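You operate a simulated robot arm through the tools that you are given. There is no shell and no other tool. Be economical: measure what you need, move in short steps, check, and stop when the job is done.

You are at the controls of a simulated two-armed robot. One attempt, no reset.

JOB
Run the onions back off the boom arm, then raise the arm.
Fine: all ride the belt up to its level part; then belt OFF, lever at STOP; arm up till HIGH lights. Where these are worked on the way, their far stop is far enough and under half their travel is too little: knob marked belt.

Only the result counts: the job must be done as asked and must still hold three seconds after the hand-in. Knocking over, shifting, dropping, spilling or breaking anything else fails it.

ROBOT AND FRAMES
Two 7-joint arms with two-finger parallel grippers on one trunk, hanging from a carriage that runs on a gantry, over the field with the corners [-1196, 670], [-1204, -610], [1096, -623], [1104, 657] (x, y) and turns from -355 to 333 degrees about z. Base frame: it is fixed where the carriage stands at the start and does not move with it; the origin is on the floor, on the carriage's upright axis, x ahead of it, y to its left, z up. Lengths are in mm, angles in degrees, forces in N, time in s.
The left shoulder is at the start at [40, 173, 1572], the right one opposite. With the tool pointing down near the work surface each hand reaches from about 280 to 780 mm from the robot's upright axis, wherever it stands, measured 20 degrees to its own side. Places, roughly: button marked jog [400, -300, 800]; button marked up [400, 0, 800]; knob marked belt [500, 0, 1000]; lever marked back stop out [600, -100, 1300]; red onion [1500, -1750, 1500]; white onion [1250, -1750, 1500]. Payload 3.43 kg a hand.
The tool frame of a hand sits at the grasp point between the pads (the TCP): z along the fingers, y along the line on which they close. The tips reach 30 mm beyond it. Largest opening 94 mm; finger width 28, thickness 10; the body of the gripper, 50 by 96 mm, starts 55 mm behind the TCP.
Orientation is told as [roll, pitch, yaw] about the base's x, y, z axes, in that order, counted from this pose: with the fingers straight down and closing along the base's y, the tool's x points along the base's -x, its y along +y and its z along -z.

CONTROLS
- The arms move only by the tool send_rows. It takes "left_steps", "right_steps" or both (then of equal length, played together; a hand with none holds still); each is a list of rows, each a list of 7 numbers: the shift along the tool's x, y, z in mm, then the turn, a rotation vector about the tool's x, y, z in degrees, then the gripper command, from -1 (shut) to 1 (fully open), values between in proportion. In form: [[x, y, z, wx, wy, wz, gripper], ...]. A call has 1 to 20 rows; each row is the pose to reach, as a shift and turn from the pose commanded when the call began, along the tool's axes at that moment. Rows are played at 5 a second. More than 50 mm and 8.6 degrees between two rows, or a gripper value outside its range, and nothing of the call is played. Where a pose cannot be reached the arm comes as near as it can. A force on the tool above 40 N (or 10 N above the force at the start of the call, whichever is more), or a blocked arm, ends the call early, and 0.2 s more pass. Each finger travels about 72 mm/s and halts on what it meets, pressing with about 23 N; the grip force reading is that of the motor and also rises with nothing between the fingers. The clock runs only during rows and for 0.2 s after the last one: add rows that repeat a pose to give the fingers time. The reply holds the time, the measured pose of the TCP, the force on the tool along the base axes, the opening and the grip force, in the units named above and with some noise, with the torque about the TCP (base axes, N m) and any sound that the robot's microphone picked up.
- Cameras (640 x 400 px; columns grow to the right, rows downward): "scene" is now at [224.9, -7, 1845.4]; the picture's right is [-0.09, -1.00, 0.00], its down [-0.88, 0.08, -0.47] and it looks along [0.47, -0.04, -0.88] (base axes); focal length 226 px, centre (320, 200). "left" rides on the left gripper at [76, -14, -102] in its tool frame; the picture's right is [0.18, 0.98, 0.00], its down [-0.75, 0.14, -0.64] and it looks along [-0.63, 0.12, 0.77] (tool axes); focal length 243 px, centre (320, 200). "right" rides on the right gripper at [76, 14, -103] in its tool frame; the picture's right is [-0.18, 0.98, 0.00], its down [-0.75, -0.14, -0.64] and it looks along [-0.63, -0.12, 0.77] (tool axes); focal length 243 px, centre (320, 200). There is no depth. A picture from a camera that has moved, and an enlarged one, comes with that camera's place and axes in the base frame and with its lens.
- camera(camera): a new picture of that camera. It takes no simulated time.
- slide_trunk(by): slides the trunk up (or, below 0, down) by that many mm; the arms and the scene camera ride with it, the base frame stays. It gives what a move gives, with no picture.
- drive_base(legs): drives the robot by 1 to 6 legs, each [ahead, left, turn to the left] in mm, mm and degrees, along the robot's own axes; the way and the turn of a leg run together, so that a leg with both is an arc; at most 1500 mm and 180 degrees a leg. The arms and the cameras ride along, it lands a little off, and it stops where it bumps. It keeps to its track: a leg is cut to what the track allows. It gives what a move gives.
- head_to(pan, tilt): turns the head with the scene camera to pan (to the left, within 86 degrees either way) and tilt (down, from -29 to 69), counted from straight ahead of the robot. It gives what a move gives.
- inspect(camera, box): a new picture of the part [left, top, right, bottom] of that camera's present view, enlarged. It takes no simulated time.
- finish_job(): hands the job in; it is judged then, once.

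Go step by step. Nothing tells you exact positions but the pictures and the camera data: compare them with the known pose of the tool, close in by small moves and look again before you grip or let go. The budget is 120 turns and 88 pictures, counting those below and the enlarged ones. Unless the task says otherwise, let go and move clear before handing in, and close with one line.

The tools are called after ">>>" by a JSON object that holds its "name" and its "arguments". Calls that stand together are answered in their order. send_rows: Moves the arms, as the interface text tells. Its arguments: {"type":"object","properties":{"left_steps":{"type":"array","items":{"type":"array","items":{"type":"number"}}},"right_steps":{"type":"array","items":{"type":"array","items":{"type":"number"}}}},"required":[]} The other tools are called the same way: slide_trunk (by) slides the trunk up or down; drive_base (legs) drives the base; head_to (pan, tilt) turns the head that bears the scene camera; camera (camera) takes a picture; inspect (camera, box) takes an enlarged picture of a part of a camera's view; finish_job () hands the job in.

At the start:

```text
clock: 0.0
left_tcp_pos: [508.6, 162.6, 1587.5]
left_tcp_rot: [0.0, 0.1, 0.0]
left_force: [-0.6, 0.1, 0.5]
left_wrist_torque: [-0.01, 0.0, 0.0]
left_finger_gap: 93.9
left_finger_force: 0.1
right_tcp_pos: [537.4, -348.6, 1550.3]
right_tcp_rot: [0.0, -0.1, 0.0]
right_force: [0.6, -0.4, 0.4]
right_wrist_torque: [0.01, -0.01, 0.0]
right_finger_gap: 94.3
right_finger_force: 0.1
trunk travel left (down, up): [-725.0, 56.0]
robot x, y, heading: [1.1, -0.1, 0.0]
head pan, tilt: [-4.9, 61.8]
```

scene: 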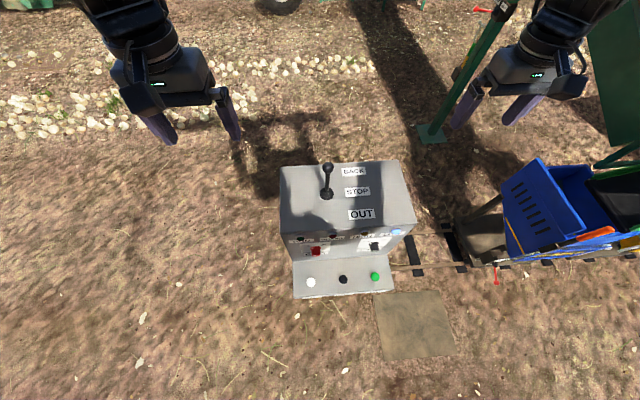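
right: 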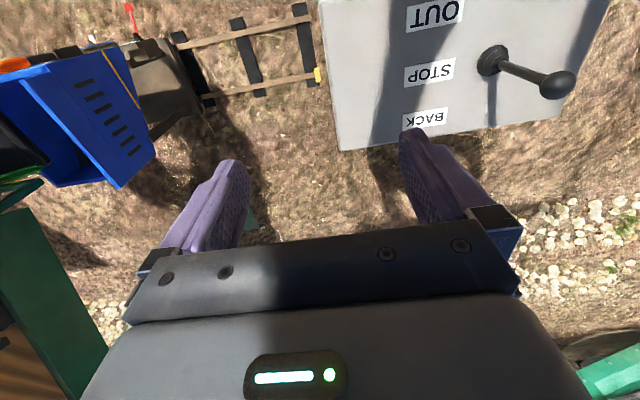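
left: 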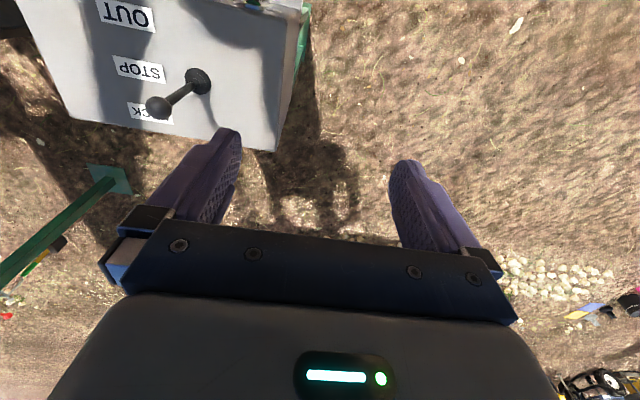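

I see the console with a lever (BACK/STOP/OUT), a front face with knobs and lamps, and three buttons at the foot. First I look closer at the console and at the surroundings with the onions.

>>> {"name": "inspect", "arguments": {"camera": "scene", "box": [260, 150, 440, 305]}}

>>> {"name": "head_to", "arguments": {"pan": -50, "tilt": 15}}

>>> {"name": "camera", "arguments": {"camera": "scene"}}

```text
2.58 times, centred on (350, 228) of scene
camera zoom: at [224.9, -7.0, 1845.4], right [-0.09, -1.0, 0.0], down [-0.88, 0.08, -0.47], along [0.47, -0.04, -0.88], focal length 584 px, centre (243, 129)
```

zoom: 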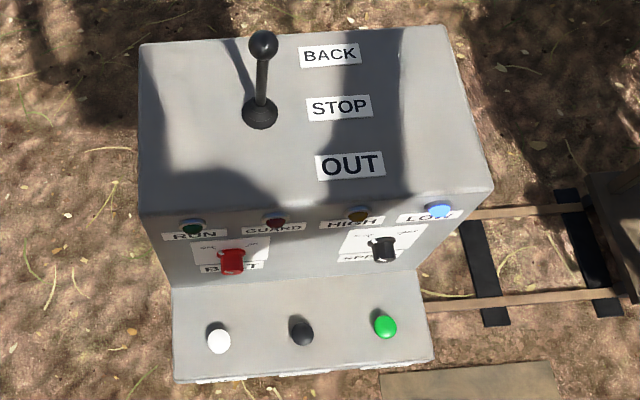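

```text
clock: 1.1
left_tcp_pos: [508.8, 162.4, 1585.7]
left_tcp_rot: [0.1, 0.0, 0.0]
left_force: [0.5, -0.8, -0.3]
left_wrist_torque: [-0.02, -0.02, -0.02]
left_finger_gap: 94.0
left_finger_force: 0.1
right_tcp_pos: [538.0, -349.0, 1550.3]
right_tcp_rot: [0.0, -0.1, -0.1]
right_force: [0.0, 0.0, 0.5]
right_wrist_torque: [0.0, 0.03, -0.01]
right_finger_gap: 94.1
right_finger_force: 0.1
trunk travel left (down, up): [-725.0, 56.0]
robot x, y, heading: [-0.1, -1.7, 0.0]
head pan, tilt: [-50.0, 15.0]
```

```text
83 pictures are left
camera scene: at [220.7, -73.0, 1913.7], right [-0.77, -0.64, 0.0], down [-0.17, 0.2, -0.97], along [0.62, -0.74, -0.26], focal length 226 px, centre (320, 200)
```

scene: 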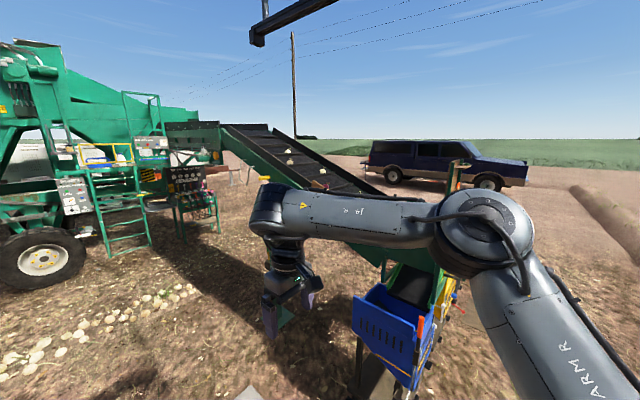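

The boom slopes down from the harvester's level part, onions on it. I zoom on the belt and then look down at the console from lower for the labels.

>>> {"name": "inspect", "arguments": {"camera": "scene", "box": [160, 100, 440, 275]}}

>>> {"name": "drive_base", "arguments": {"legs": [[-450, 0, 0]]}}

>>> {"name": "head_to", "arguments": {"pan": 0, "tilt": 50}}

>>> {"name": "inspect", "arguments": {"camera": "scene", "box": [250, 100, 400, 250]}}

```text
2.29 times, centred on (300, 188) of scene
camera zoom: at [220.7, -73.0, 1913.7], right [-0.77, -0.64, 0.0], down [-0.17, 0.2, -0.97], along [0.62, -0.74, -0.26], focal length 517 px, centre (366, 229)
```

zoom: 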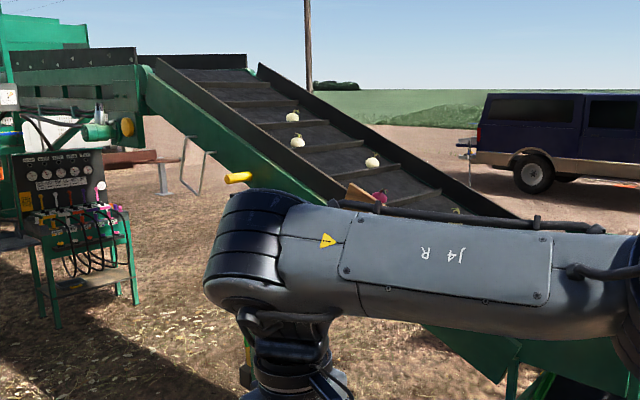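

```text
clock: 3.9
left_tcp_pos: [41.7, 160.0, 1585.4]
left_tcp_rot: [0.0, 0.0, -0.3]
left_force: [-0.2, -0.3, 0.2]
left_wrist_torque: [-0.04, -0.03, 0.01]
left_finger_gap: 93.7
left_finger_force: 0.1
right_tcp_pos: [67.4, -349.4, 1551.2]
right_tcp_rot: [0.0, -0.1, -0.3]
right_force: [0.3, 0.6, 1.3]
right_wrist_torque: [-0.04, 0.01, -0.01]
right_finger_gap: 93.7
right_finger_force: 0.1
trunk travel left (down, up): [-725.0, 56.0]
robot x, y, heading: [-467.2, 2.6, -0.3]
head pan, tilt: [-50.0, 15.0]
```

```text
clock: 5.1
left_tcp_pos: [42.2, 161.4, 1587.1]
left_tcp_rot: [0.1, 0.0, -0.3]
left_force: [0.2, 0.3, -1.0]
left_wrist_torque: [0.01, -0.01, 0.0]
left_finger_gap: 94.3
left_finger_force: 0.1
right_tcp_pos: [67.9, -351.1, 1550.9]
right_tcp_rot: [0.0, -0.2, -0.2]
right_force: [-0.2, 0.3, -0.2]
right_wrist_torque: [0.02, 0.01, -0.01]
right_finger_gap: 93.7
right_finger_force: 0.1
trunk travel left (down, up): [-725.0, 56.0]
robot x, y, heading: [-469.6, 0.4, -0.5]
head pan, tilt: [0.0, 50.0]
```

```text
2.67 times, centred on (325, 175) of scene
camera zoom: at [-230.6, -1.6, 1860.1], right [-0.01, -1.0, 0.0], down [-0.77, 0.0, -0.64], along [0.64, 0.0, -0.77], focal length 604 px, centre (307, 267)
```

zoom: 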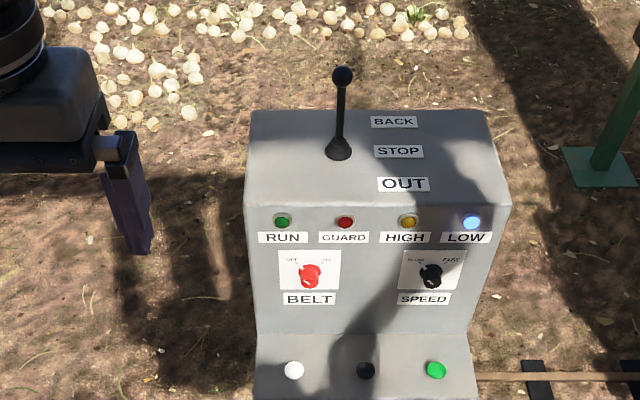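

Clear view of the panel: BELT knob now OFF, LOW lit, lever at STOP. Now the button labels and knob details.

>>> {"name": "inspect", "arguments": {"camera": "scene", "box": [300, 180, 390, 240]}}

>>> {"name": "inspect", "arguments": {"camera": "scene", "box": [300, 220, 390, 280]}}

```text
6.67 times, centred on (345, 210) of scene
camera zoom: at [-230.6, -1.6, 1860.1], right [-0.01, -1.0, 0.0], down [-0.77, 0.0, -0.64], along [0.64, 0.0, -0.77], focal length 1509 px, centre (153, 133)
```

zoom: 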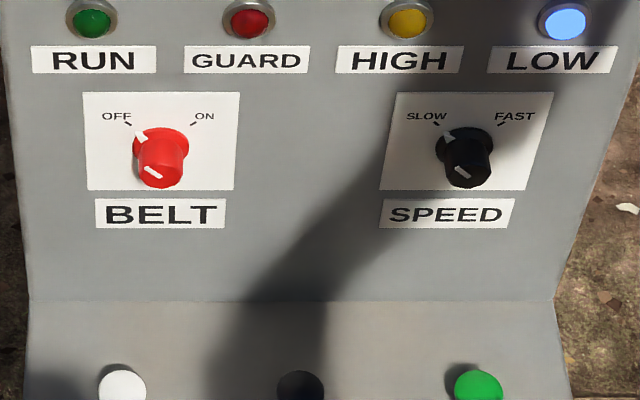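

```text
6.67 times, centred on (345, 250) of scene
camera zoom: at [-230.6, -1.6, 1860.1], right [-0.01, -1.0, 0.0], down [-0.77, 0.0, -0.64], along [0.64, 0.0, -0.77], focal length 1509 px, centre (153, -133)
```

zoom: 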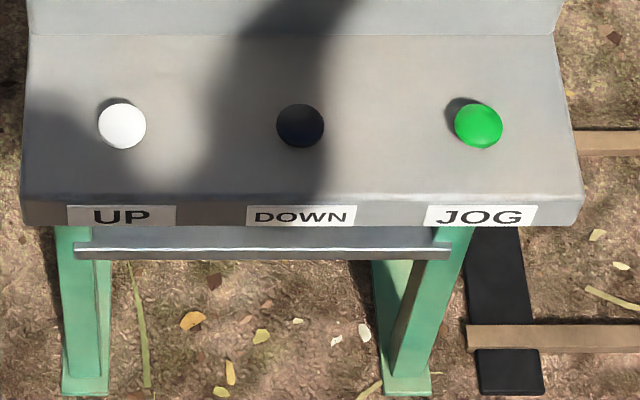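

Labels read: UP white (≈[380,20,804]), DOWN black, JOG green; belt knob ≈[454,-12,1012] on an upright face at x≈476; lever ball ≈[605,-62,1325], pivot on top at z≈1167. I'll drive to x≈-250, lower the trunk, and swing both hands to point ahead.

>>> {"name": "drive_base", "arguments": {"legs": [[210, 0, 0]]}}

>>> {"name": "slide_trunk", "arguments": {"by": -230}}

>>> {"name": "send_rows", "arguments": {"left_steps": [[0, 0, 0, 0, -8, 0, 0], [0, 0, 0, 0, -16, 0, 0], [0, 0, 0, 0, -24, 0, 0], [0, 0, 0, 0, -32, 0, 0], [0, 0, 0, 0, -40, 0, 0], [0, 0, 0, 0, -48, 0, 0], [0, 0, 0, 0, -56, 0, 0], [0, 0, 0, 0, -64, 0, 0], [0, 0, 0, 0, -72, 0, 0], [0, 0, 0, 0, -80, 0, 0], [0, 0, 0, 0, -86, 0, 0], [0, 0, 0, 0, -90, 0, 0]], "right_steps": [[0, 0, 0, 0, -8, 0, 0], [0, 0, 0, 0, -16, 0, 0], [0, 0, 0, 0, -24, 0, 0], [0, 0, 0, 0, -32, 0, 0], [0, 0, 0, 0, -40, 0, 0], [0, 0, 0, 0, -48, 0, 0], [0, 0, 0, 0, -56, 0, 0], [0, 0, 0, 0, -64, 0, 0], [0, 0, 0, 0, -72, 0, 0], [0, 0, 0, 0, -80, 0, 0], [0, 0, 0, 0, -86, 0, 0], [0, 0, 0, 0, -90, 0, 0]]}}

>>> {"name": "camera", "arguments": {"camera": "scene"}}

>>> {"name": "camera", "arguments": {"camera": "left"}}

```text
clock: 6.8
left_tcp_pos: [256.5, 156.6, 1587.8]
left_tcp_rot: [0.1, 0.0, -0.6]
left_force: [0.0, -0.1, -0.3]
left_wrist_torque: [0.0, -0.03, 0.05]
left_finger_gap: 94.1
left_finger_force: 0.0
right_tcp_pos: [280.3, -355.6, 1550.0]
right_tcp_rot: [-0.1, -0.2, -0.7]
right_force: [0.3, 0.3, -0.2]
right_wrist_torque: [-0.01, 0.02, -0.01]
right_finger_gap: 94.0
right_finger_force: 0.0
trunk travel left (down, up): [-725.0, 56.0]
robot x, y, heading: [-254.2, 1.6, -0.6]
head pan, tilt: [0.0, 50.0]
```

```text
clock: 9.2
left_tcp_pos: [258.6, 157.1, 1356.0]
left_tcp_rot: [0.0, -0.1, -0.5]
left_force: [-0.1, 0.4, -1.1]
left_wrist_torque: [-0.01, -0.01, 0.0]
left_finger_gap: 93.8
left_finger_force: 0.0
right_tcp_pos: [280.4, -355.3, 1319.1]
right_tcp_rot: [0.1, -0.1, -0.7]
right_force: [-0.2, 0.5, 0.3]
right_wrist_torque: [-0.01, -0.02, 0.01]
right_finger_gap: 94.2
right_finger_force: 0.1
trunk travel left (down, up): [-495.0, 286.0]
robot x, y, heading: [-251.3, -0.3, -0.7]
head pan, tilt: [0.0, 50.0]
```

```text
clock: 11.8
left_tcp_pos: [281.0, 174.9, 1353.3]
left_tcp_rot: [-170.0, -89.8, 169.1]
left_force: [0.5, 0.4, -1.1]
left_wrist_torque: [-0.03, 0.03, 0.0]
left_finger_gap: 46.8
left_finger_force: 0.0
left hand out of reach, approached as far as the arm can: row 7, 8, 9, 10, 11, 12
right_tcp_pos: [280.6, -356.1, 1319.5]
right_tcp_rot: [-161.5, -89.9, 160.8]
right_force: [-0.1, -0.3, 0.0]
right_wrist_torque: [-0.02, 0.01, -0.02]
right_finger_gap: 47.1
right_finger_force: 0.0
trunk travel left (down, up): [-495.0, 286.0]
robot x, y, heading: [-254.8, -2.2, -0.3]
head pan, tilt: [0.0, 50.0]
```

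```text
78 pictures are left
camera scene: at [-16.2, -4.7, 1630.0], right [-0.01, -1.0, 0.0], down [-0.77, 0.01, -0.64], along [0.64, -0.01, -0.77], focal length 226 px, centre (320, 200)
```

scene: 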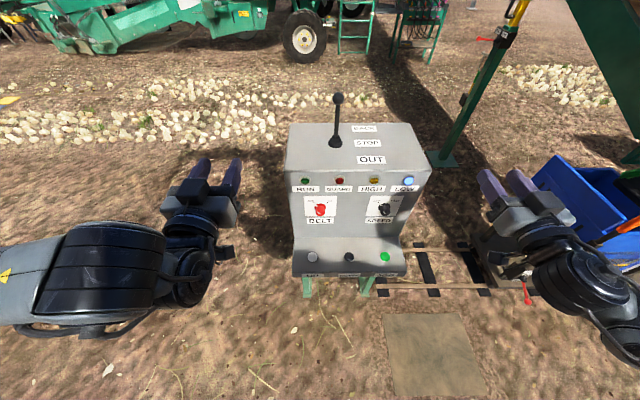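

```text
77 pictures are left
camera left: at [177.9, 161.9, 1275.4], right [0.02, 0.98, -0.18], down [-0.64, 0.15, 0.75], along [0.77, 0.11, 0.63], focal length 243 px, centre (320, 200)
```

left: 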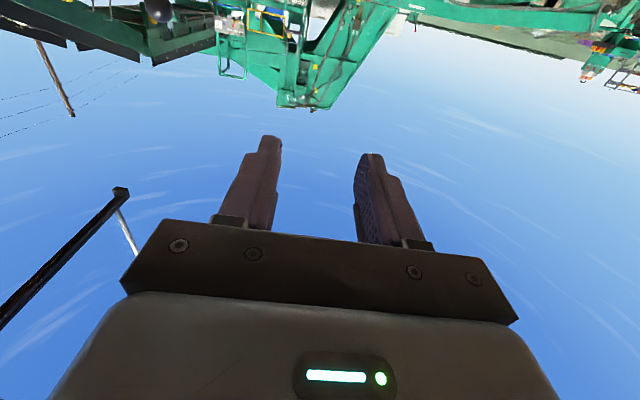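

Both hands point ahead now. I bring the right hand in front of the lever, pitched 30° down, then look.

>>> {"name": "send_rows", "arguments": {"right_steps": [[0, 49, 0, 0, 5, 0, 0.6], [0, 98, 0, 0, 10, 0, 0.6], [0, 147, 0, 0, 15, 0, 0.6], [0, 196, 0, 0, 20, 0, 0.6], [0, 245, 0, 0, 25, 0, 0.6], [10, 294, 0, 0, 30, 0, 0.6], [20, 295, 40, 0, 30, 0, 0.6], [30, 295, 80, 0, 30, 0, 0.6], [30, 295, 120, 0, 30, 0, 0.6], [30, 295, 160, 0, 30, 0, 0.6], [30, 295, 200, 0, 30, 0, 0.6], [30, 295, 200, 0, 30, 0, 0.6]]}}

>>> {"name": "camera", "arguments": {"camera": "scene"}}

>>> {"name": "camera", "arguments": {"camera": "right"}}

```text
clock: 14.4
left_tcp_pos: [280.9, 174.4, 1353.3]
left_tcp_rot: [-175.7, -90.1, 174.6]
left_force: [0.0, -0.6, -0.1]
left_wrist_torque: [0.01, 0.0, 0.05]
left_finger_gap: 47.2
left_finger_force: 0.0
right_tcp_pos: [480.4, -62.7, 1288.0]
right_tcp_rot: [0.1, -60.2, -0.8]
right_force: [-0.4, 0.2, -0.4]
right_wrist_torque: [0.01, 0.03, -0.03]
right_finger_gap: 75.1
right_finger_force: 0.1
right hand out of reach, approached as far as the arm can: row 4, 5, 6, 7
trunk travel left (down, up): [-495.0, 286.0]
robot x, y, heading: [-251.0, 0.2, -0.5]
head pan, tilt: [0.0, 50.0]
```

```text
76 pictures are left
camera scene: at [-16.1, -4.7, 1630.0], right [-0.01, -1.0, 0.0], down [-0.77, 0.01, -0.64], along [0.64, -0.01, -0.77], focal length 226 px, centre (320, 200)
```

scene: 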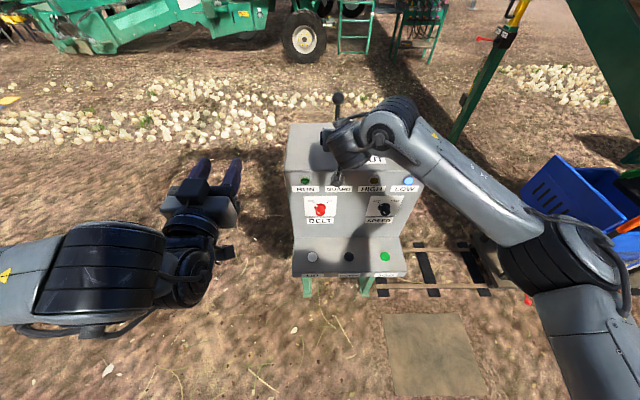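

```text
75 pictures are left
camera right: at [353.9, -46.4, 1273.0], right [0.1, 0.98, 0.16], down [-0.18, -0.14, 0.97], along [0.98, -0.13, 0.16], focal length 243 px, centre (320, 200)
```

right: 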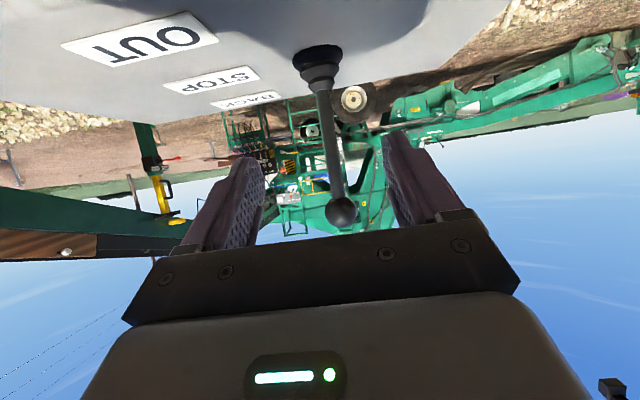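

The lever stands centred between the right fingers. I advance onto the stick and close.

>>> {"name": "send_rows", "arguments": {"right_steps": [[-19, 1, 36, 0, 0, 0, 0.6], [-38, 1, 72, 0, 0, 0, 0.6], [-57, 1, 108, 0, 0, 0, 0.6], [-57, 1, 108, 0, 0, 0, 0], [-57, 1, 108, 0, 0, 0, -1], [-57, 1, 108, 0, 0, 0, -1], [-57, 1, 108, 0, 0, 0, -1]]}}

>>> {"name": "camera", "arguments": {"camera": "right"}}

```text
clock: 16.0
left_tcp_pos: [281.4, 173.9, 1352.4]
left_tcp_rot: [159.2, -89.9, -160.2]
left_force: [-0.2, -0.1, -0.2]
left_wrist_torque: [0.0, 0.01, 0.02]
left_finger_gap: 46.9
left_finger_force: 0.0
right_tcp_pos: [607.8, -59.5, 1284.5]
right_tcp_rot: [0.0, -60.1, -0.6]
right_force: [2.4, 3.9, -1.0]
right_wrist_torque: [-0.12, -0.14, 0.01]
right_finger_gap: 17.7
right_finger_force: 45.3
trunk travel left (down, up): [-495.0, 286.0]
robot x, y, heading: [-255.7, -0.1, -0.6]
head pan, tilt: [0.0, 50.0]
```

```text
74 pictures are left
camera right: at [480.4, -44.3, 1269.3], right [0.1, 0.98, 0.16], down [-0.18, -0.14, 0.97], along [0.98, -0.13, 0.16], focal length 243 px, centre (320, 200)
```

right: 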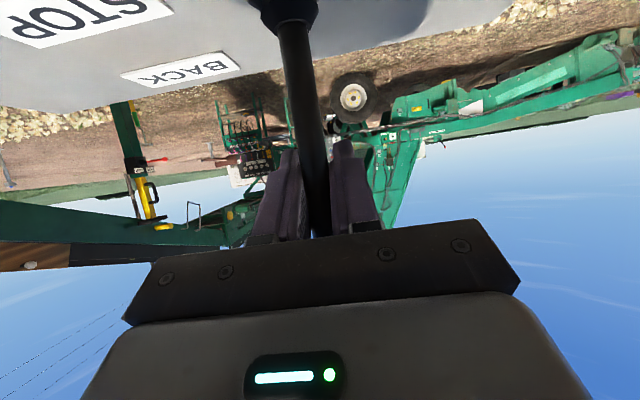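

Stick is held (17.7 mm). Now the left hand goes in front of the belt knob, rolled -45°, with the lever still at STOP.

>>> {"name": "send_rows", "arguments": {"left_steps": [[40, 0, 0, 0, 0, -5, 0.3], [80, 0, 0, 0, 0, -10, 0.3], [120, 0, 0, 0, 0, -15, 0.3], [160, -20, 0, 0, 0, -20, 0.3], [200, -50, 0, 0, 0, -25, 0.3], [230, -85, 0, 0, 0, -30, 0.3], [265, -120, 0, 0, 0, -35, 0.3], [300, -150, 0, 0, 0, -40, 0.3], [330, -180, 15, 0, 0, -45, 0.3], [341, -186, 50, 0, 0, -45, 0.3], [341, -186, 50, 0, 0, -45, 0.3]]}}

>>> {"name": "camera", "arguments": {"camera": "scene"}}

>>> {"name": "camera", "arguments": {"camera": "left"}}

```text
clock: 18.4
left_tcp_pos: [326.8, -12.4, 1012.6]
left_tcp_rot: [-89.8, -45.1, 89.2]
left_force: [0.0, -0.1, -0.1]
left_wrist_torque: [-0.02, -0.04, -0.02]
left_finger_gap: 61.3
left_finger_force: 0.1
left hand out of reach, approached as far as the arm can: row 4, 5, 6, 8, 9
right_tcp_pos: [606.6, -60.9, 1284.7]
right_tcp_rot: [0.2, -60.0, -0.7]
right_force: [0.0, 8.6, 0.2]
right_wrist_torque: [-0.1, 0.1, -0.05]
right_finger_gap: 17.9
right_finger_force: 45.0
trunk travel left (down, up): [-495.0, 286.0]
robot x, y, heading: [-255.0, 0.6, -0.6]
head pan, tilt: [0.0, 50.0]
```

```text
73 pictures are left
camera scene: at [-16.1, -4.1, 1630.0], right [-0.01, -1.0, 0.0], down [-0.77, 0.01, -0.64], along [0.64, -0.01, -0.77], focal length 226 px, centre (320, 200)
```

scene: 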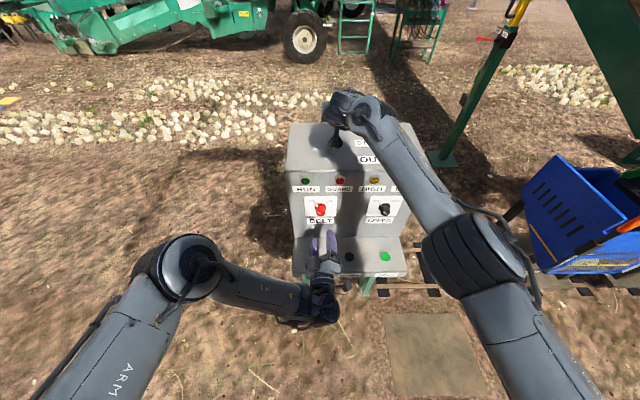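

```text
72 pictures are left
camera left: at [222.8, -75.7, 967.4], right [0.0, 0.57, -0.82], down [-0.64, 0.64, 0.43], along [0.77, 0.52, 0.36], focal length 243 px, centre (320, 200)
```

left: 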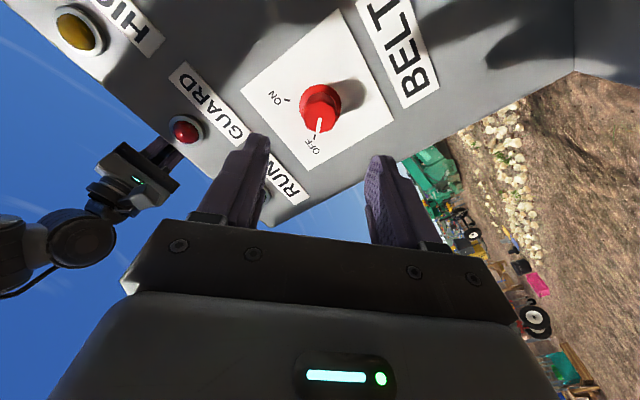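

Knob refined to about [454,-16,1010]. I advance the left hand so its tips reach ~8 mm short of the face, then close.

>>> {"name": "send_rows", "arguments": {"left_steps": [[5, -1, 37, 0, 0, 0, 0.3], [5, -1, 74, 0, 0, 0, 0.3], [5, -1, 111, 0, 0, 0, 0.3], [5, -1, 111, 0, 0, 0, 0.3]]}}

>>> {"name": "camera", "arguments": {"camera": "left"}}

```text
clock: 19.4
left_tcp_pos: [438.3, -17.2, 1010.3]
left_tcp_rot: [-90.0, -45.1, 89.4]
left_force: [0.4, 0.1, 0.6]
left_wrist_torque: [0.02, -0.04, 0.0]
left_finger_gap: 61.4
left_finger_force: 0.2
right_tcp_pos: [607.6, -60.7, 1284.2]
right_tcp_rot: [0.1, -60.0, -0.6]
right_force: [-1.7, 8.7, 1.3]
right_wrist_torque: [-0.12, 0.12, -0.04]
right_finger_gap: 17.9
right_finger_force: 44.7
trunk travel left (down, up): [-495.0, 286.0]
robot x, y, heading: [-252.5, -2.5, -0.6]
head pan, tilt: [0.0, 50.0]
```

```text
71 pictures are left
camera left: at [334.1, -79.2, 965.0], right [0.01, 0.57, -0.82], down [-0.64, 0.64, 0.43], along [0.77, 0.52, 0.36], focal length 243 px, centre (320, 200)
```

left: 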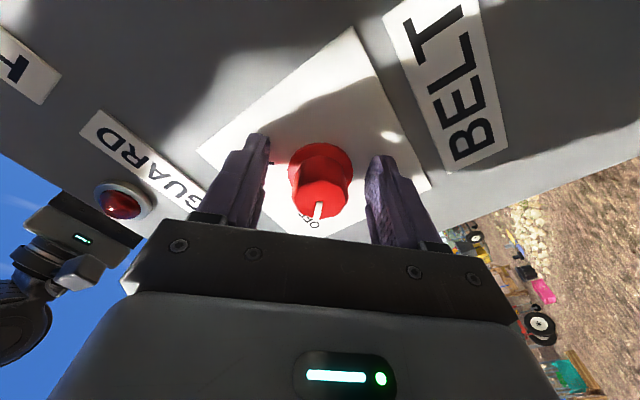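

The knob sits centred between the pads. Close on it, then turn clockwise (+90°) watching force.

>>> {"name": "send_rows", "arguments": {"left_steps": [[0, 0, 0, 0, 0, 0, -1], [0, 0, 0, 0, 0, 0, -1], [0, 0, 0, 0, 0, 0, -1]]}}

>>> {"name": "send_rows", "arguments": {"left_steps": [[0, 0, 0, 0, 0, 8, -1], [0, 0, 0, 0, 0, 16, -1], [0, 0, 0, 0, 0, 24, -1], [0, 0, 0, 0, 0, 32, -1], [0, 0, 0, 0, 0, 40, -1], [0, 0, 0, 0, 0, 48, -1]]}}

>>> {"name": "camera", "arguments": {"camera": "left"}}

```text
clock: 20.2
left_tcp_pos: [437.1, -15.0, 1009.5]
left_tcp_rot: [-89.9, -45.2, 89.5]
left_force: [6.3, 4.7, -10.1]
left_wrist_torque: [-0.1, 0.12, -0.19]
left_finger_gap: 34.8
left_finger_force: 45.0
right_tcp_pos: [607.2, -61.1, 1283.9]
right_tcp_rot: [0.1, -60.0, -0.9]
right_force: [-4.8, 3.9, 4.5]
right_wrist_torque: [-0.1, 0.6, -0.03]
right_finger_gap: 17.7
right_finger_force: 45.1
trunk travel left (down, up): [-495.0, 286.0]
robot x, y, heading: [-252.7, -0.3, -0.8]
head pan, tilt: [0.0, 50.0]
```

```text
clock: 21.6
left_tcp_pos: [438.9, -10.2, 1012.8]
left_tcp_rot: [-99.8, -88.3, 99.9]
left_force: [-16.8, 11.9, 8.3]
left_wrist_torque: [-0.06, -0.66, -0.63]
left_finger_gap: 30.7
left_finger_force: 45.3
right_tcp_pos: [607.5, -60.1, 1284.4]
right_tcp_rot: [0.3, -60.2, -1.1]
right_force: [6.3, 1.8, -1.2]
right_wrist_torque: [-0.14, -0.6, 0.06]
right_finger_gap: 17.8
right_finger_force: 44.9
trunk travel left (down, up): [-495.0, 286.0]
robot x, y, heading: [-255.3, -1.8, -0.6]
head pan, tilt: [0.0, 50.0]
stopped in row 6 (left hand): the force on the tool passed its limit at 44 N (the readings are from after the stop); the commanded pose is now the measured one
```

```text
70 pictures are left
camera left: at [336.1, -26.3, 935.3], right [0.0, 0.98, -0.21], down [-0.65, 0.16, 0.75], along [0.76, 0.14, 0.63], focal length 243 px, centre (320, 200)
```

left: 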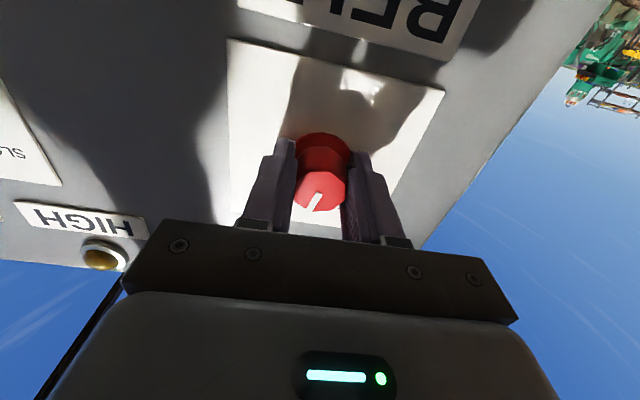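

The knob turned with the hand to just past centre. I continue the turn toward ON.

>>> {"name": "send_rows", "arguments": {"left_steps": [[0, 0, 0, 0, 0, 7, -1], [0, 0, 0, 0, 0, 14, -1], [0, 0, 0, 0, 0, 21, -1], [0, 0, 0, 0, 0, 28, -1], [0, 0, 0, 0, 0, 35, -1]]}}

>>> {"name": "camera", "arguments": {"camera": "left"}}

>>> {"name": "inspect", "arguments": {"camera": "scene", "box": [280, 170, 430, 260]}}

```text
clock: 22.8
left_tcp_pos: [439.4, -8.4, 1012.7]
left_tcp_rot: [90.5, -56.5, -90.3]
left_force: [-10.4, 20.8, 11.3]
left_wrist_torque: [-0.84, 0.48, -0.73]
left_finger_gap: 31.2
left_finger_force: 44.9
right_tcp_pos: [607.1, -61.0, 1283.0]
right_tcp_rot: [0.4, -60.1, -1.2]
right_force: [-4.6, 2.5, 4.7]
right_wrist_torque: [-0.22, 0.49, 0.01]
right_finger_gap: 17.6
right_finger_force: 45.0
trunk travel left (down, up): [-495.0, 286.0]
robot x, y, heading: [-254.1, 1.8, -0.4]
head pan, tilt: [0.0, 50.0]
```

```text
69 pictures are left
camera left: at [336.4, 21.7, 939.7], right [0.0, 0.92, 0.39], down [-0.64, -0.3, 0.7], along [0.76, -0.25, 0.6], focal length 243 px, centre (320, 200)
```

left: 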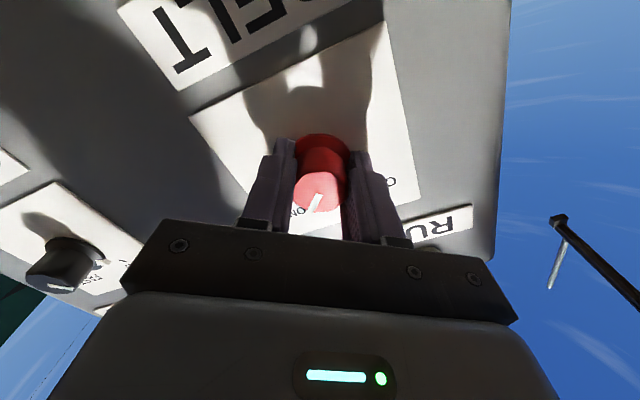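

```text
4.27 times, centred on (355, 215) of scene
camera zoom: at [-16.8, -2.4, 1629.9], right [-0.01, -1.0, 0.0], down [-0.77, 0.01, -0.64], along [0.64, 0.0, -0.77], focal length 966 px, centre (171, 136)
```

zoom: 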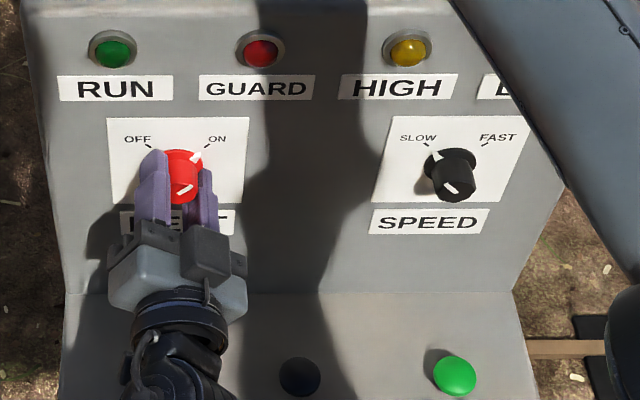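

Pointer is at ON. I nudge a few more degrees to the stop, then push the lever toward BACK by about 30 mm and read forces.

>>> {"name": "send_rows", "arguments": {"left_steps": [[0, 0, 0, 0, 0, 4, -1], [0, 0, 0, 0, 0, 8, -1]]}}

>>> {"name": "head_to", "arguments": {"pan": -50, "tilt": 5}}

>>> {"name": "camera", "arguments": {"camera": "scene"}}

```text
clock: 23.4
left_tcp_pos: [440.3, -8.4, 1012.9]
left_tcp_rot: [90.4, -48.4, -90.2]
left_force: [-1.9, 21.5, 8.7]
left_wrist_torque: [-0.58, 0.41, -0.35]
left_finger_gap: 32.1
left_finger_force: 45.3
right_tcp_pos: [607.2, -60.2, 1285.7]
right_tcp_rot: [0.4, -60.1, -1.2]
right_force: [-11.7, 1.4, 6.3]
right_wrist_torque: [-0.2, 1.29, 0.02]
right_finger_gap: 17.9
right_finger_force: 45.0
trunk travel left (down, up): [-495.0, 286.0]
robot x, y, heading: [-257.0, -0.8, -0.7]
head pan, tilt: [0.0, 50.0]
```

```text
clock: 24.5
left_tcp_pos: [439.9, -8.8, 1014.4]
left_tcp_rot: [90.4, -48.5, -90.3]
left_force: [-1.0, 24.5, 7.5]
left_wrist_torque: [-0.32, 1.09, 0.41]
left_finger_gap: 31.6
left_finger_force: 45.1
right_tcp_pos: [607.3, -61.0, 1284.2]
right_tcp_rot: [0.4, -60.0, -1.3]
right_force: [-10.2, 1.5, 3.6]
right_wrist_torque: [-0.28, 0.84, 0.0]
right_finger_gap: 17.8
right_finger_force: 44.6
trunk travel left (down, up): [-495.0, 286.0]
robot x, y, heading: [-254.0, 3.3, -0.6]
head pan, tilt: [-50.0, 5.0]
```

```text
67 pictures are left
camera scene: at [-35.0, -72.5, 1699.6], right [-0.77, -0.64, 0.0], down [-0.06, 0.07, -1.0], along [0.63, -0.77, -0.09], focal length 226 px, centre (320, 200)
```

scene: 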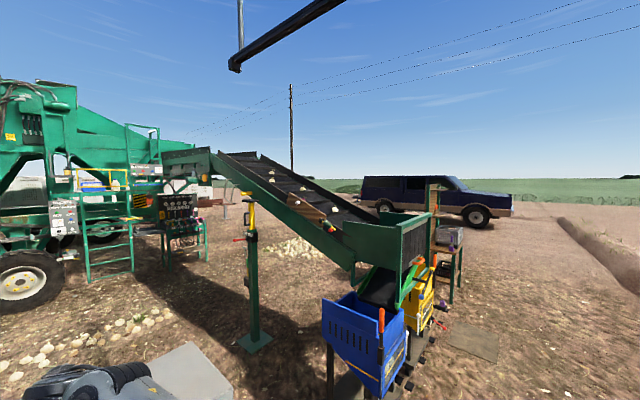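

>>> {"name": "inspect", "arguments": {"camera": "scene", "box": [150, 130, 390, 280]}}

>>> {"name": "send_rows", "arguments": {"right_steps": [[-5, 0, 9, 0, 0, 0, -1], [-10, 0, 17, 0, 0, 0, -1], [-15, 0, 26, 0, 0, 0, -1]]}}

>>> {"name": "inspect", "arguments": {"camera": "scene", "box": [150, 130, 390, 280]}}

```text
2.67 times, centred on (270, 205) of scene
camera zoom: at [-35.0, -72.5, 1699.6], right [-0.77, -0.64, 0.0], down [-0.06, 0.07, -1.0], along [0.63, -0.77, -0.09], focal length 604 px, centre (453, 187)
```

zoom: 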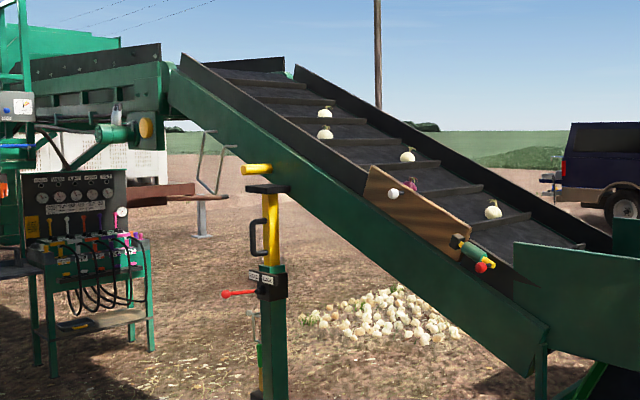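

```text
clock: 25.3
left_tcp_pos: [440.1, -7.2, 1012.1]
left_tcp_rot: [90.4, -48.5, -90.3]
left_force: [2.7, 22.0, 5.0]
left_wrist_torque: [-0.32, 0.61, 0.23]
left_finger_gap: 31.8
left_finger_force: 44.8
right_tcp_pos: [623.6, -60.1, 1282.2]
right_tcp_rot: [0.4, -60.1, -1.2]
right_force: [-10.4, 7.1, 4.7]
right_wrist_torque: [-0.31, 1.22, -0.02]
right_finger_gap: 17.6
right_finger_force: 45.0
right hand out of reach, approached as far as the arm can: row 2, 3
trunk travel left (down, up): [-495.0, 286.0]
robot x, y, heading: [-255.0, -0.7, -0.6]
head pan, tilt: [-50.0, 5.0]
```

```text
2.67 times, centred on (270, 205) of scene
camera zoom: at [-35.0, -72.3, 1699.7], right [-0.77, -0.64, 0.0], down [-0.06, 0.07, -1.0], along [0.63, -0.77, -0.09], focal length 604 px, centre (453, 187)
```

zoom: 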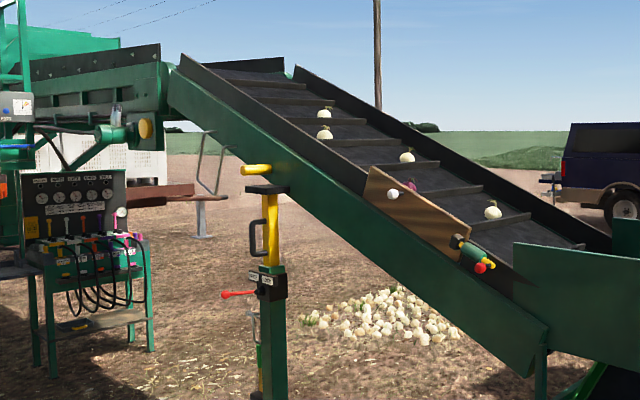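

The lever is only ~16 mm over (out of reach), so the robot must stand nearer. I also see a wooden board with a latch by the belt edge; I look closer at it.

>>> {"name": "inspect", "arguments": {"camera": "scene", "box": [270, 175, 360, 235]}}

>>> {"name": "send_rows", "arguments": {"left_steps": [[0, 0, 0, 0, 0, 0, 0.3], [0, 0, 0, 0, 0, 0, 0.3], [0, 0, -40, 0, 0, 0, 0.3], [0, 0, -80, 0, 0, 0, 0.3], [0, 0, -80, 0, 0, 0, 0.3], [0, 0, -80, 0, 0, 0, 0.3]], "right_steps": [[10, 0, -16, 0, 0, 0, -1], [10, 0, -16, 0, 0, 0, -1], [10, 0, -16, 0, 0, 0, 0.6], [10, 0, -16, 0, 0, 0, 0.6], [27, 0, -50, 0, 0, 0, 0.6], [45, 0, -85, 0, 0, 0, 0.6]]}}

```text
6.67 times, centred on (315, 205) of scene
camera zoom: at [-35.0, -72.3, 1699.7], right [-0.77, -0.64, 0.0], down [-0.06, 0.07, -1.0], along [0.63, -0.77, -0.09], focal length 1509 px, centre (353, 167)
```

zoom: 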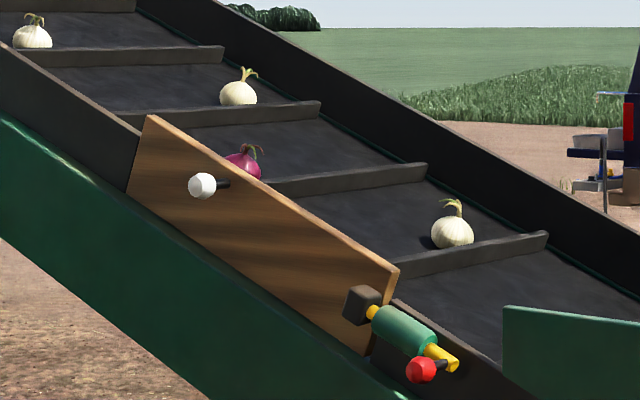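

```text
clock: 26.7
left_tcp_pos: [360.2, -15.6, 1013.3]
left_tcp_rot: [90.3, -48.7, -90.4]
left_force: [-0.1, 0.1, 0.0]
left_wrist_torque: [0.04, 0.0, 0.03]
left_finger_gap: 60.8
left_finger_force: 0.0
right_tcp_pos: [525.8, -62.4, 1285.4]
right_tcp_rot: [0.1, -60.1, -1.2]
right_force: [-0.7, -0.1, -0.4]
right_wrist_torque: [-0.01, -0.02, -0.03]
right_finger_gap: 75.1
right_finger_force: 0.0
trunk travel left (down, up): [-495.0, 286.0]
robot x, y, heading: [-258.0, -1.6, -1.0]
head pan, tilt: [-50.0, 5.0]
```

The board is a side guard with a latch, shut; I leave it. I retreat both hands and drive 100 mm closer.

>>> {"name": "send_rows", "arguments": {"left_steps": [[0, 0, -30, 0, 0, -8, 0.3], [0, 0, -60, 0, 0, -16, 0.3], [0, 0, -90, 0, 0, -24, 0.3], [0, 0, -90, 0, 0, -24, 0.3]], "right_steps": [[15, 0, -26, 0, 0, 0, 0.6], [30, 0, -52, 0, 0, 0, 0.6], [45, 0, -78, 0, 0, 0, 0.6], [45, 0, -78, 0, 0, 0, 0.6]]}}

>>> {"name": "drive_base", "arguments": {"legs": [[95, 0, 0.7]]}}

>>> {"name": "camera", "arguments": {"camera": "right"}}

```text
clock: 27.7
left_tcp_pos: [269.9, -14.4, 1014.1]
left_tcp_rot: [91.3, -72.8, -91.3]
left_force: [-0.3, -0.6, 0.7]
left_wrist_torque: [-0.02, 0.03, -0.02]
left_finger_gap: 61.1
left_finger_force: 0.1
right_tcp_pos: [439.4, -62.9, 1284.8]
right_tcp_rot: [0.1, -60.1, -1.1]
right_force: [0.0, 1.3, 0.4]
right_wrist_torque: [0.0, 0.01, 0.03]
right_finger_gap: 75.1
right_finger_force: 0.2
trunk travel left (down, up): [-495.0, 286.0]
robot x, y, heading: [-253.2, -0.2, -0.7]
head pan, tilt: [-50.0, 5.0]
```

```text
clock: 28.9
left_tcp_pos: [367.1, -7.7, 1014.3]
left_tcp_rot: [91.1, -72.8, -90.4]
left_force: [1.5, -0.4, 0.4]
left_wrist_torque: [0.02, 0.01, 0.05]
left_finger_gap: 60.9
left_finger_force: 0.0
right_tcp_pos: [535.4, -54.4, 1284.4]
right_tcp_rot: [0.1, -60.2, -0.2]
right_force: [-0.1, -0.7, 0.6]
right_wrist_torque: [-0.01, 0.02, -0.01]
right_finger_gap: 75.0
right_finger_force: 0.0
trunk travel left (down, up): [-495.0, 286.0]
robot x, y, heading: [-155.9, 0.2, -0.1]
head pan, tilt: [-50.0, 5.0]
```

```text
63 pictures are left
camera right: at [408.5, -38.4, 1268.8], right [0.09, 0.98, 0.16], down [-0.18, -0.14, 0.97], along [0.98, -0.12, 0.17], focal length 243 px, centre (320, 200)
```

right: 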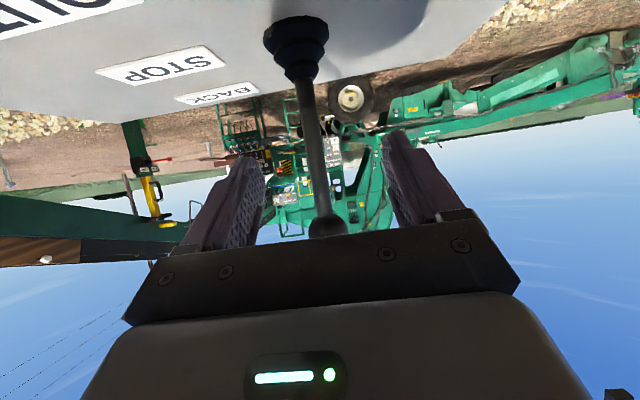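

Lever centred again. I regrip the stick.

>>> {"name": "send_rows", "arguments": {"right_steps": [[-18, -3, 30, 0, 0, 0, 0.6], [-35, -6, 60, 0, 0, 0, 0.6], [-35, -6, 60, 0, 0, 0, 0], [-35, -6, 60, 0, 0, 0, -1], [-35, -6, 60, 0, 0, 0, -1], [-35, -6, 60, 0, 0, 0, -1]]}}

>>> {"name": "send_rows", "arguments": {"right_steps": [[-6, 0, 11, 0, 0, 0, -1], [-12, 0, 22, 0, 0, 0, -1], [-18, 0, 34, 0, 0, 0, -1], [-23, 0, 46, 0, 0, 0, -1]]}}

>>> {"name": "inspect", "arguments": {"camera": "scene", "box": [130, 100, 410, 275]}}

>>> {"name": "camera", "arguments": {"camera": "right"}}

```text
clock: 30.3
left_tcp_pos: [366.7, -7.4, 1013.8]
left_tcp_rot: [90.9, -72.8, -90.2]
left_force: [0.5, 0.6, 0.0]
left_wrist_torque: [0.02, -0.03, 0.01]
left_finger_gap: 61.3
left_finger_force: 0.1
right_tcp_pos: [605.2, -61.1, 1286.1]
right_tcp_rot: [0.1, -60.1, -0.2]
right_force: [0.9, -0.2, -0.4]
right_wrist_torque: [-0.04, -0.14, -0.01]
right_finger_gap: 17.8
right_finger_force: 45.0
trunk travel left (down, up): [-495.0, 286.0]
robot x, y, heading: [-158.4, -1.6, 0.1]
head pan, tilt: [-50.0, 5.0]
```

```text
clock: 31.3
left_tcp_pos: [362.2, -7.2, 1012.5]
left_tcp_rot: [90.5, -72.7, -89.8]
left_force: [-1.0, 0.7, -0.5]
left_wrist_torque: [-0.01, 0.02, -0.01]
left_finger_gap: 61.2
left_finger_force: 0.1
right_tcp_pos: [652.3, -60.7, 1277.5]
right_tcp_rot: [-0.2, -59.6, 0.0]
right_force: [-10.8, -1.3, -10.7]
right_wrist_torque: [0.09, 0.85, -0.04]
right_finger_gap: 17.8
right_finger_force: 45.0
trunk travel left (down, up): [-495.0, 286.0]
robot x, y, heading: [-161.1, -1.0, 0.3]
head pan, tilt: [-50.0, 5.0]
```

```text
2.29 times, centred on (270, 188) of scene
camera zoom: at [60.5, -71.9, 1699.2], right [-0.76, -0.65, 0.0], down [-0.06, 0.07, -1.0], along [0.64, -0.76, -0.09], focal length 517 px, centre (434, 229)
```

zoom: 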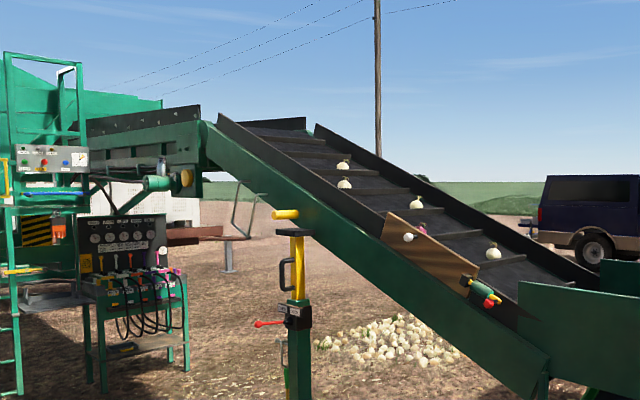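

```text
61 pictures are left
camera right: at [525.8, -45.4, 1263.2], right [0.1, 0.98, 0.16], down [-0.18, -0.14, 0.97], along [0.98, -0.12, 0.16], focal length 243 px, centre (320, 200)
```

right: 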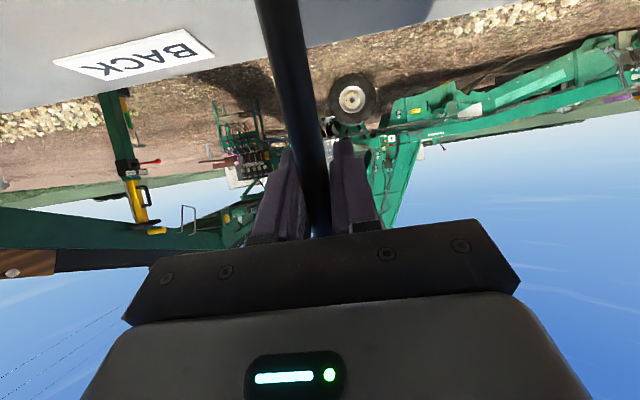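

Lever is leaning ~24° toward BACK; the belt has not moved. I push on to the stop.

>>> {"name": "send_rows", "arguments": {"right_steps": [[-4, 0, 12, 0, 0, 0, -1], [-7, 0, 24, 0, 0, 0, -1], [-7, 0, 24, 0, 0, 0, -1]]}}

>>> {"name": "inspect", "arguments": {"camera": "scene", "box": [130, 100, 410, 275]}}

```text
clock: 32.1
left_tcp_pos: [361.3, -9.7, 1012.8]
left_tcp_rot: [90.3, -72.7, -89.6]
left_force: [-0.1, -0.4, 1.1]
left_wrist_torque: [0.01, 0.01, 0.01]
left_finger_gap: 61.0
left_finger_force: 0.1
right_tcp_pos: [676.1, -60.6, 1276.4]
right_tcp_rot: [0.1, -60.2, -0.2]
right_force: [-36.3, -2.4, 7.1]
right_wrist_torque: [0.08, -0.52, 0.03]
right_finger_gap: 17.8
right_finger_force: 45.0
trunk travel left (down, up): [-495.0, 286.0]
robot x, y, heading: [-160.2, -2.1, 0.4]
head pan, tilt: [-50.0, 5.0]
```

```text
2.29 times, centred on (270, 188) of scene
camera zoom: at [59.8, -72.0, 1699.4], right [-0.76, -0.65, 0.0], down [-0.06, 0.07, -1.0], along [0.64, -0.76, -0.09], focal length 517 px, centre (434, 229)
```

zoom: 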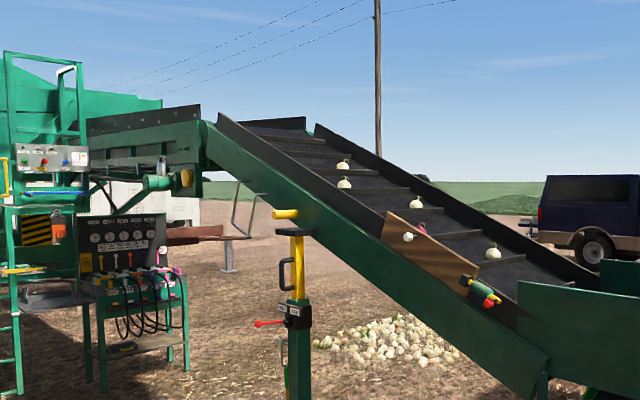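

Lever is at its stop (36 N), but the belt isn't moving. I check the lamps.

>>> {"name": "head_to", "arguments": {"pan": 0, "tilt": 50}}

>>> {"name": "camera", "arguments": {"camera": "scene"}}

```text
clock: 33.2
left_tcp_pos: [362.7, -8.6, 1011.2]
left_tcp_rot: [90.4, -72.8, -89.9]
left_force: [-1.2, -0.1, -0.5]
left_wrist_torque: [0.0, 0.02, -0.06]
left_finger_gap: 61.1
left_finger_force: 0.0
right_tcp_pos: [677.1, -60.4, 1275.1]
right_tcp_rot: [0.0, -60.1, -0.3]
right_force: [-32.1, 1.0, 13.9]
right_wrist_torque: [0.05, -0.26, -0.06]
right_finger_gap: 17.7
right_finger_force: 44.5
trunk travel left (down, up): [-495.0, 286.0]
robot x, y, heading: [-158.2, 0.5, 0.1]
head pan, tilt: [0.0, 50.0]
```

```text
59 pictures are left
camera scene: at [78.2, -1.4, 1629.6], right [0.0, -1.0, 0.0], down [-0.77, 0.0, -0.64], along [0.64, 0.0, -0.77], focal length 226 px, centre (320, 200)
```

scene: 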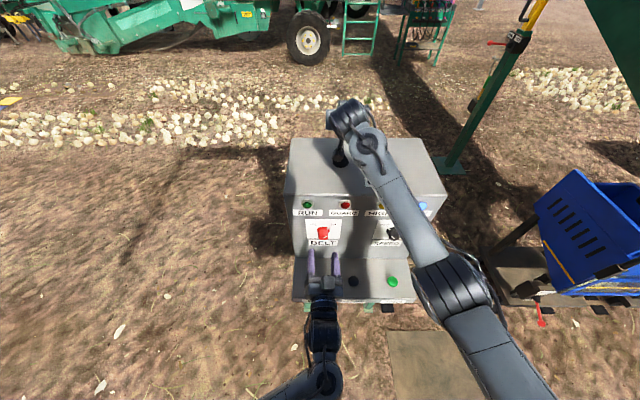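

>>> {"name": "inspect", "arguments": {"camera": "scene", "box": [280, 190, 430, 290]}}

```text
4.00 times, centred on (355, 240) of scene
camera zoom: at [78.2, -1.4, 1629.6], right [0.0, -1.0, 0.0], down [-0.77, 0.0, -0.64], along [0.64, 0.0, -0.77], focal length 905 px, centre (180, 40)
```

zoom: 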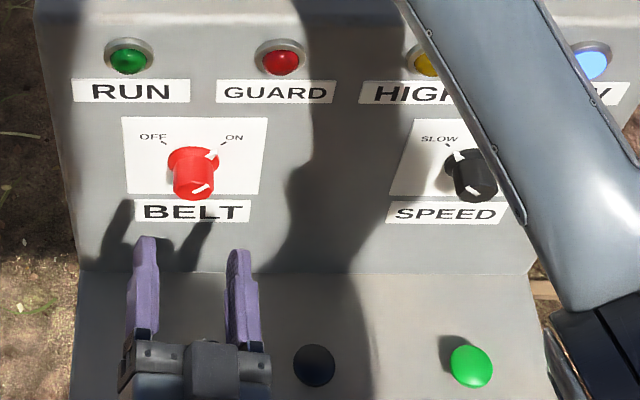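

BELT is ON and lever BACK, yet RUN is dark: it likely runs only while JOG is held. I open the right hand and see whether the lever stays.

>>> {"name": "send_rows", "arguments": {"right_steps": [[0, 0, -6, 0, 0, 0, -1], [0, 0, -6, 0, 0, 0, 0.6], [0, 0, -6, 0, 0, 0, 0.6], [25, 0, -40, 0, 0, 0, 0.6], [45, 0, -80, 0, 0, 0, 0.6], [68, 0, -120, 0, 0, 0, 0.6]]}}

>>> {"name": "camera", "arguments": {"camera": "right"}}

```text
clock: 34.6
left_tcp_pos: [364.8, -7.4, 1012.5]
left_tcp_rot: [90.7, -72.7, -90.1]
left_force: [0.4, 0.5, 0.4]
left_wrist_torque: [0.0, -0.01, 0.02]
left_finger_gap: 60.9
left_finger_force: 0.1
right_tcp_pos: [538.6, -60.2, 1271.2]
right_tcp_rot: [0.0, -60.0, -0.1]
right_force: [0.0, -0.2, 0.2]
right_wrist_torque: [-0.02, 0.01, -0.01]
right_finger_gap: 75.3
right_finger_force: 0.0
trunk travel left (down, up): [-495.0, 286.0]
robot x, y, heading: [-159.4, -1.7, 0.3]
head pan, tilt: [0.0, 50.0]
```

```text
57 pictures are left
camera right: at [411.7, -45.1, 1255.3], right [0.1, 0.98, 0.16], down [-0.18, -0.14, 0.97], along [0.98, -0.12, 0.16], focal length 243 px, centre (320, 200)
```

right: 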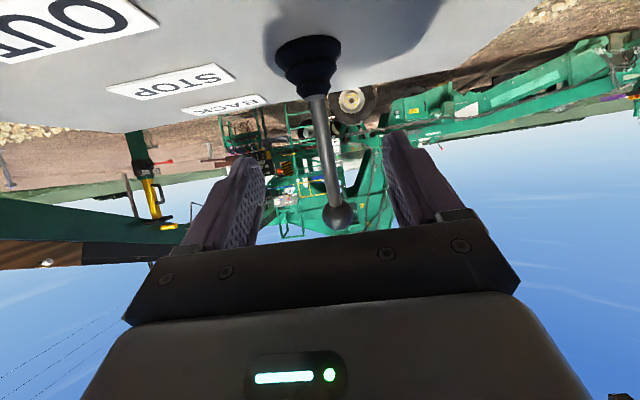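

The lever stays at BACK by itself. I take the right hand above JOG, pointing down and closed.

>>> {"name": "send_rows", "arguments": {"right_steps": [[14, -10, -25, 0, 5, 0, 0.3], [29, -40, -45, 0, 12, 0, 0], [43, -75, -62, 0, 20, 0, -0.5], [57, -110, -78, 0, 28, 0, -1], [72, -140, -90, 0, 36, 0, -1], [87, -165, -100, 0, 44, 0, -1], [101, -185, -110, 0, 52, 0, -1], [114, -204, -116, 0, 60, 0, -1], [114, -204, -116, 0, 60, 0, -1]]}}

>>> {"name": "camera", "arguments": {"camera": "scene"}}

```text
clock: 35.5
left_tcp_pos: [366.7, -9.4, 1013.5]
left_tcp_rot: [91.0, -72.8, -90.3]
left_force: [-0.2, 0.0, 0.0]
left_wrist_torque: [0.0, 0.01, 0.0]
left_finger_gap: 61.4
left_finger_force: 0.2
right_tcp_pos: [467.2, -140.8, 1270.8]
right_tcp_rot: [1.6, -40.5, -2.0]
right_force: [30.5, 33.9, -18.0]
right_wrist_torque: [-1.43, -1.46, -5.07]
right_finger_gap: 0.0
right_finger_force: 13.3
right hand out of reach, approached as far as the arm can: row 4
trunk travel left (down, up): [-495.0, 286.0]
robot x, y, heading: [-159.0, -1.2, 0.0]
head pan, tilt: [0.0, 50.0]
stopped in row 4 (right hand): the force on the tool passed its limit at 260 N (the readings are from after the stop); the commanded pose is now the measured one
```

```text
56 pictures are left
camera scene: at [79.6, -1.5, 1630.0], right [0.0, -1.0, 0.0], down [-0.77, 0.0, -0.64], along [0.64, 0.0, -0.77], focal length 226 px, centre (320, 200)
```

scene: 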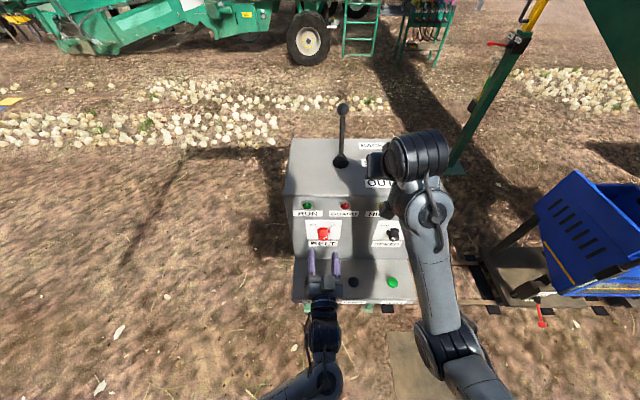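

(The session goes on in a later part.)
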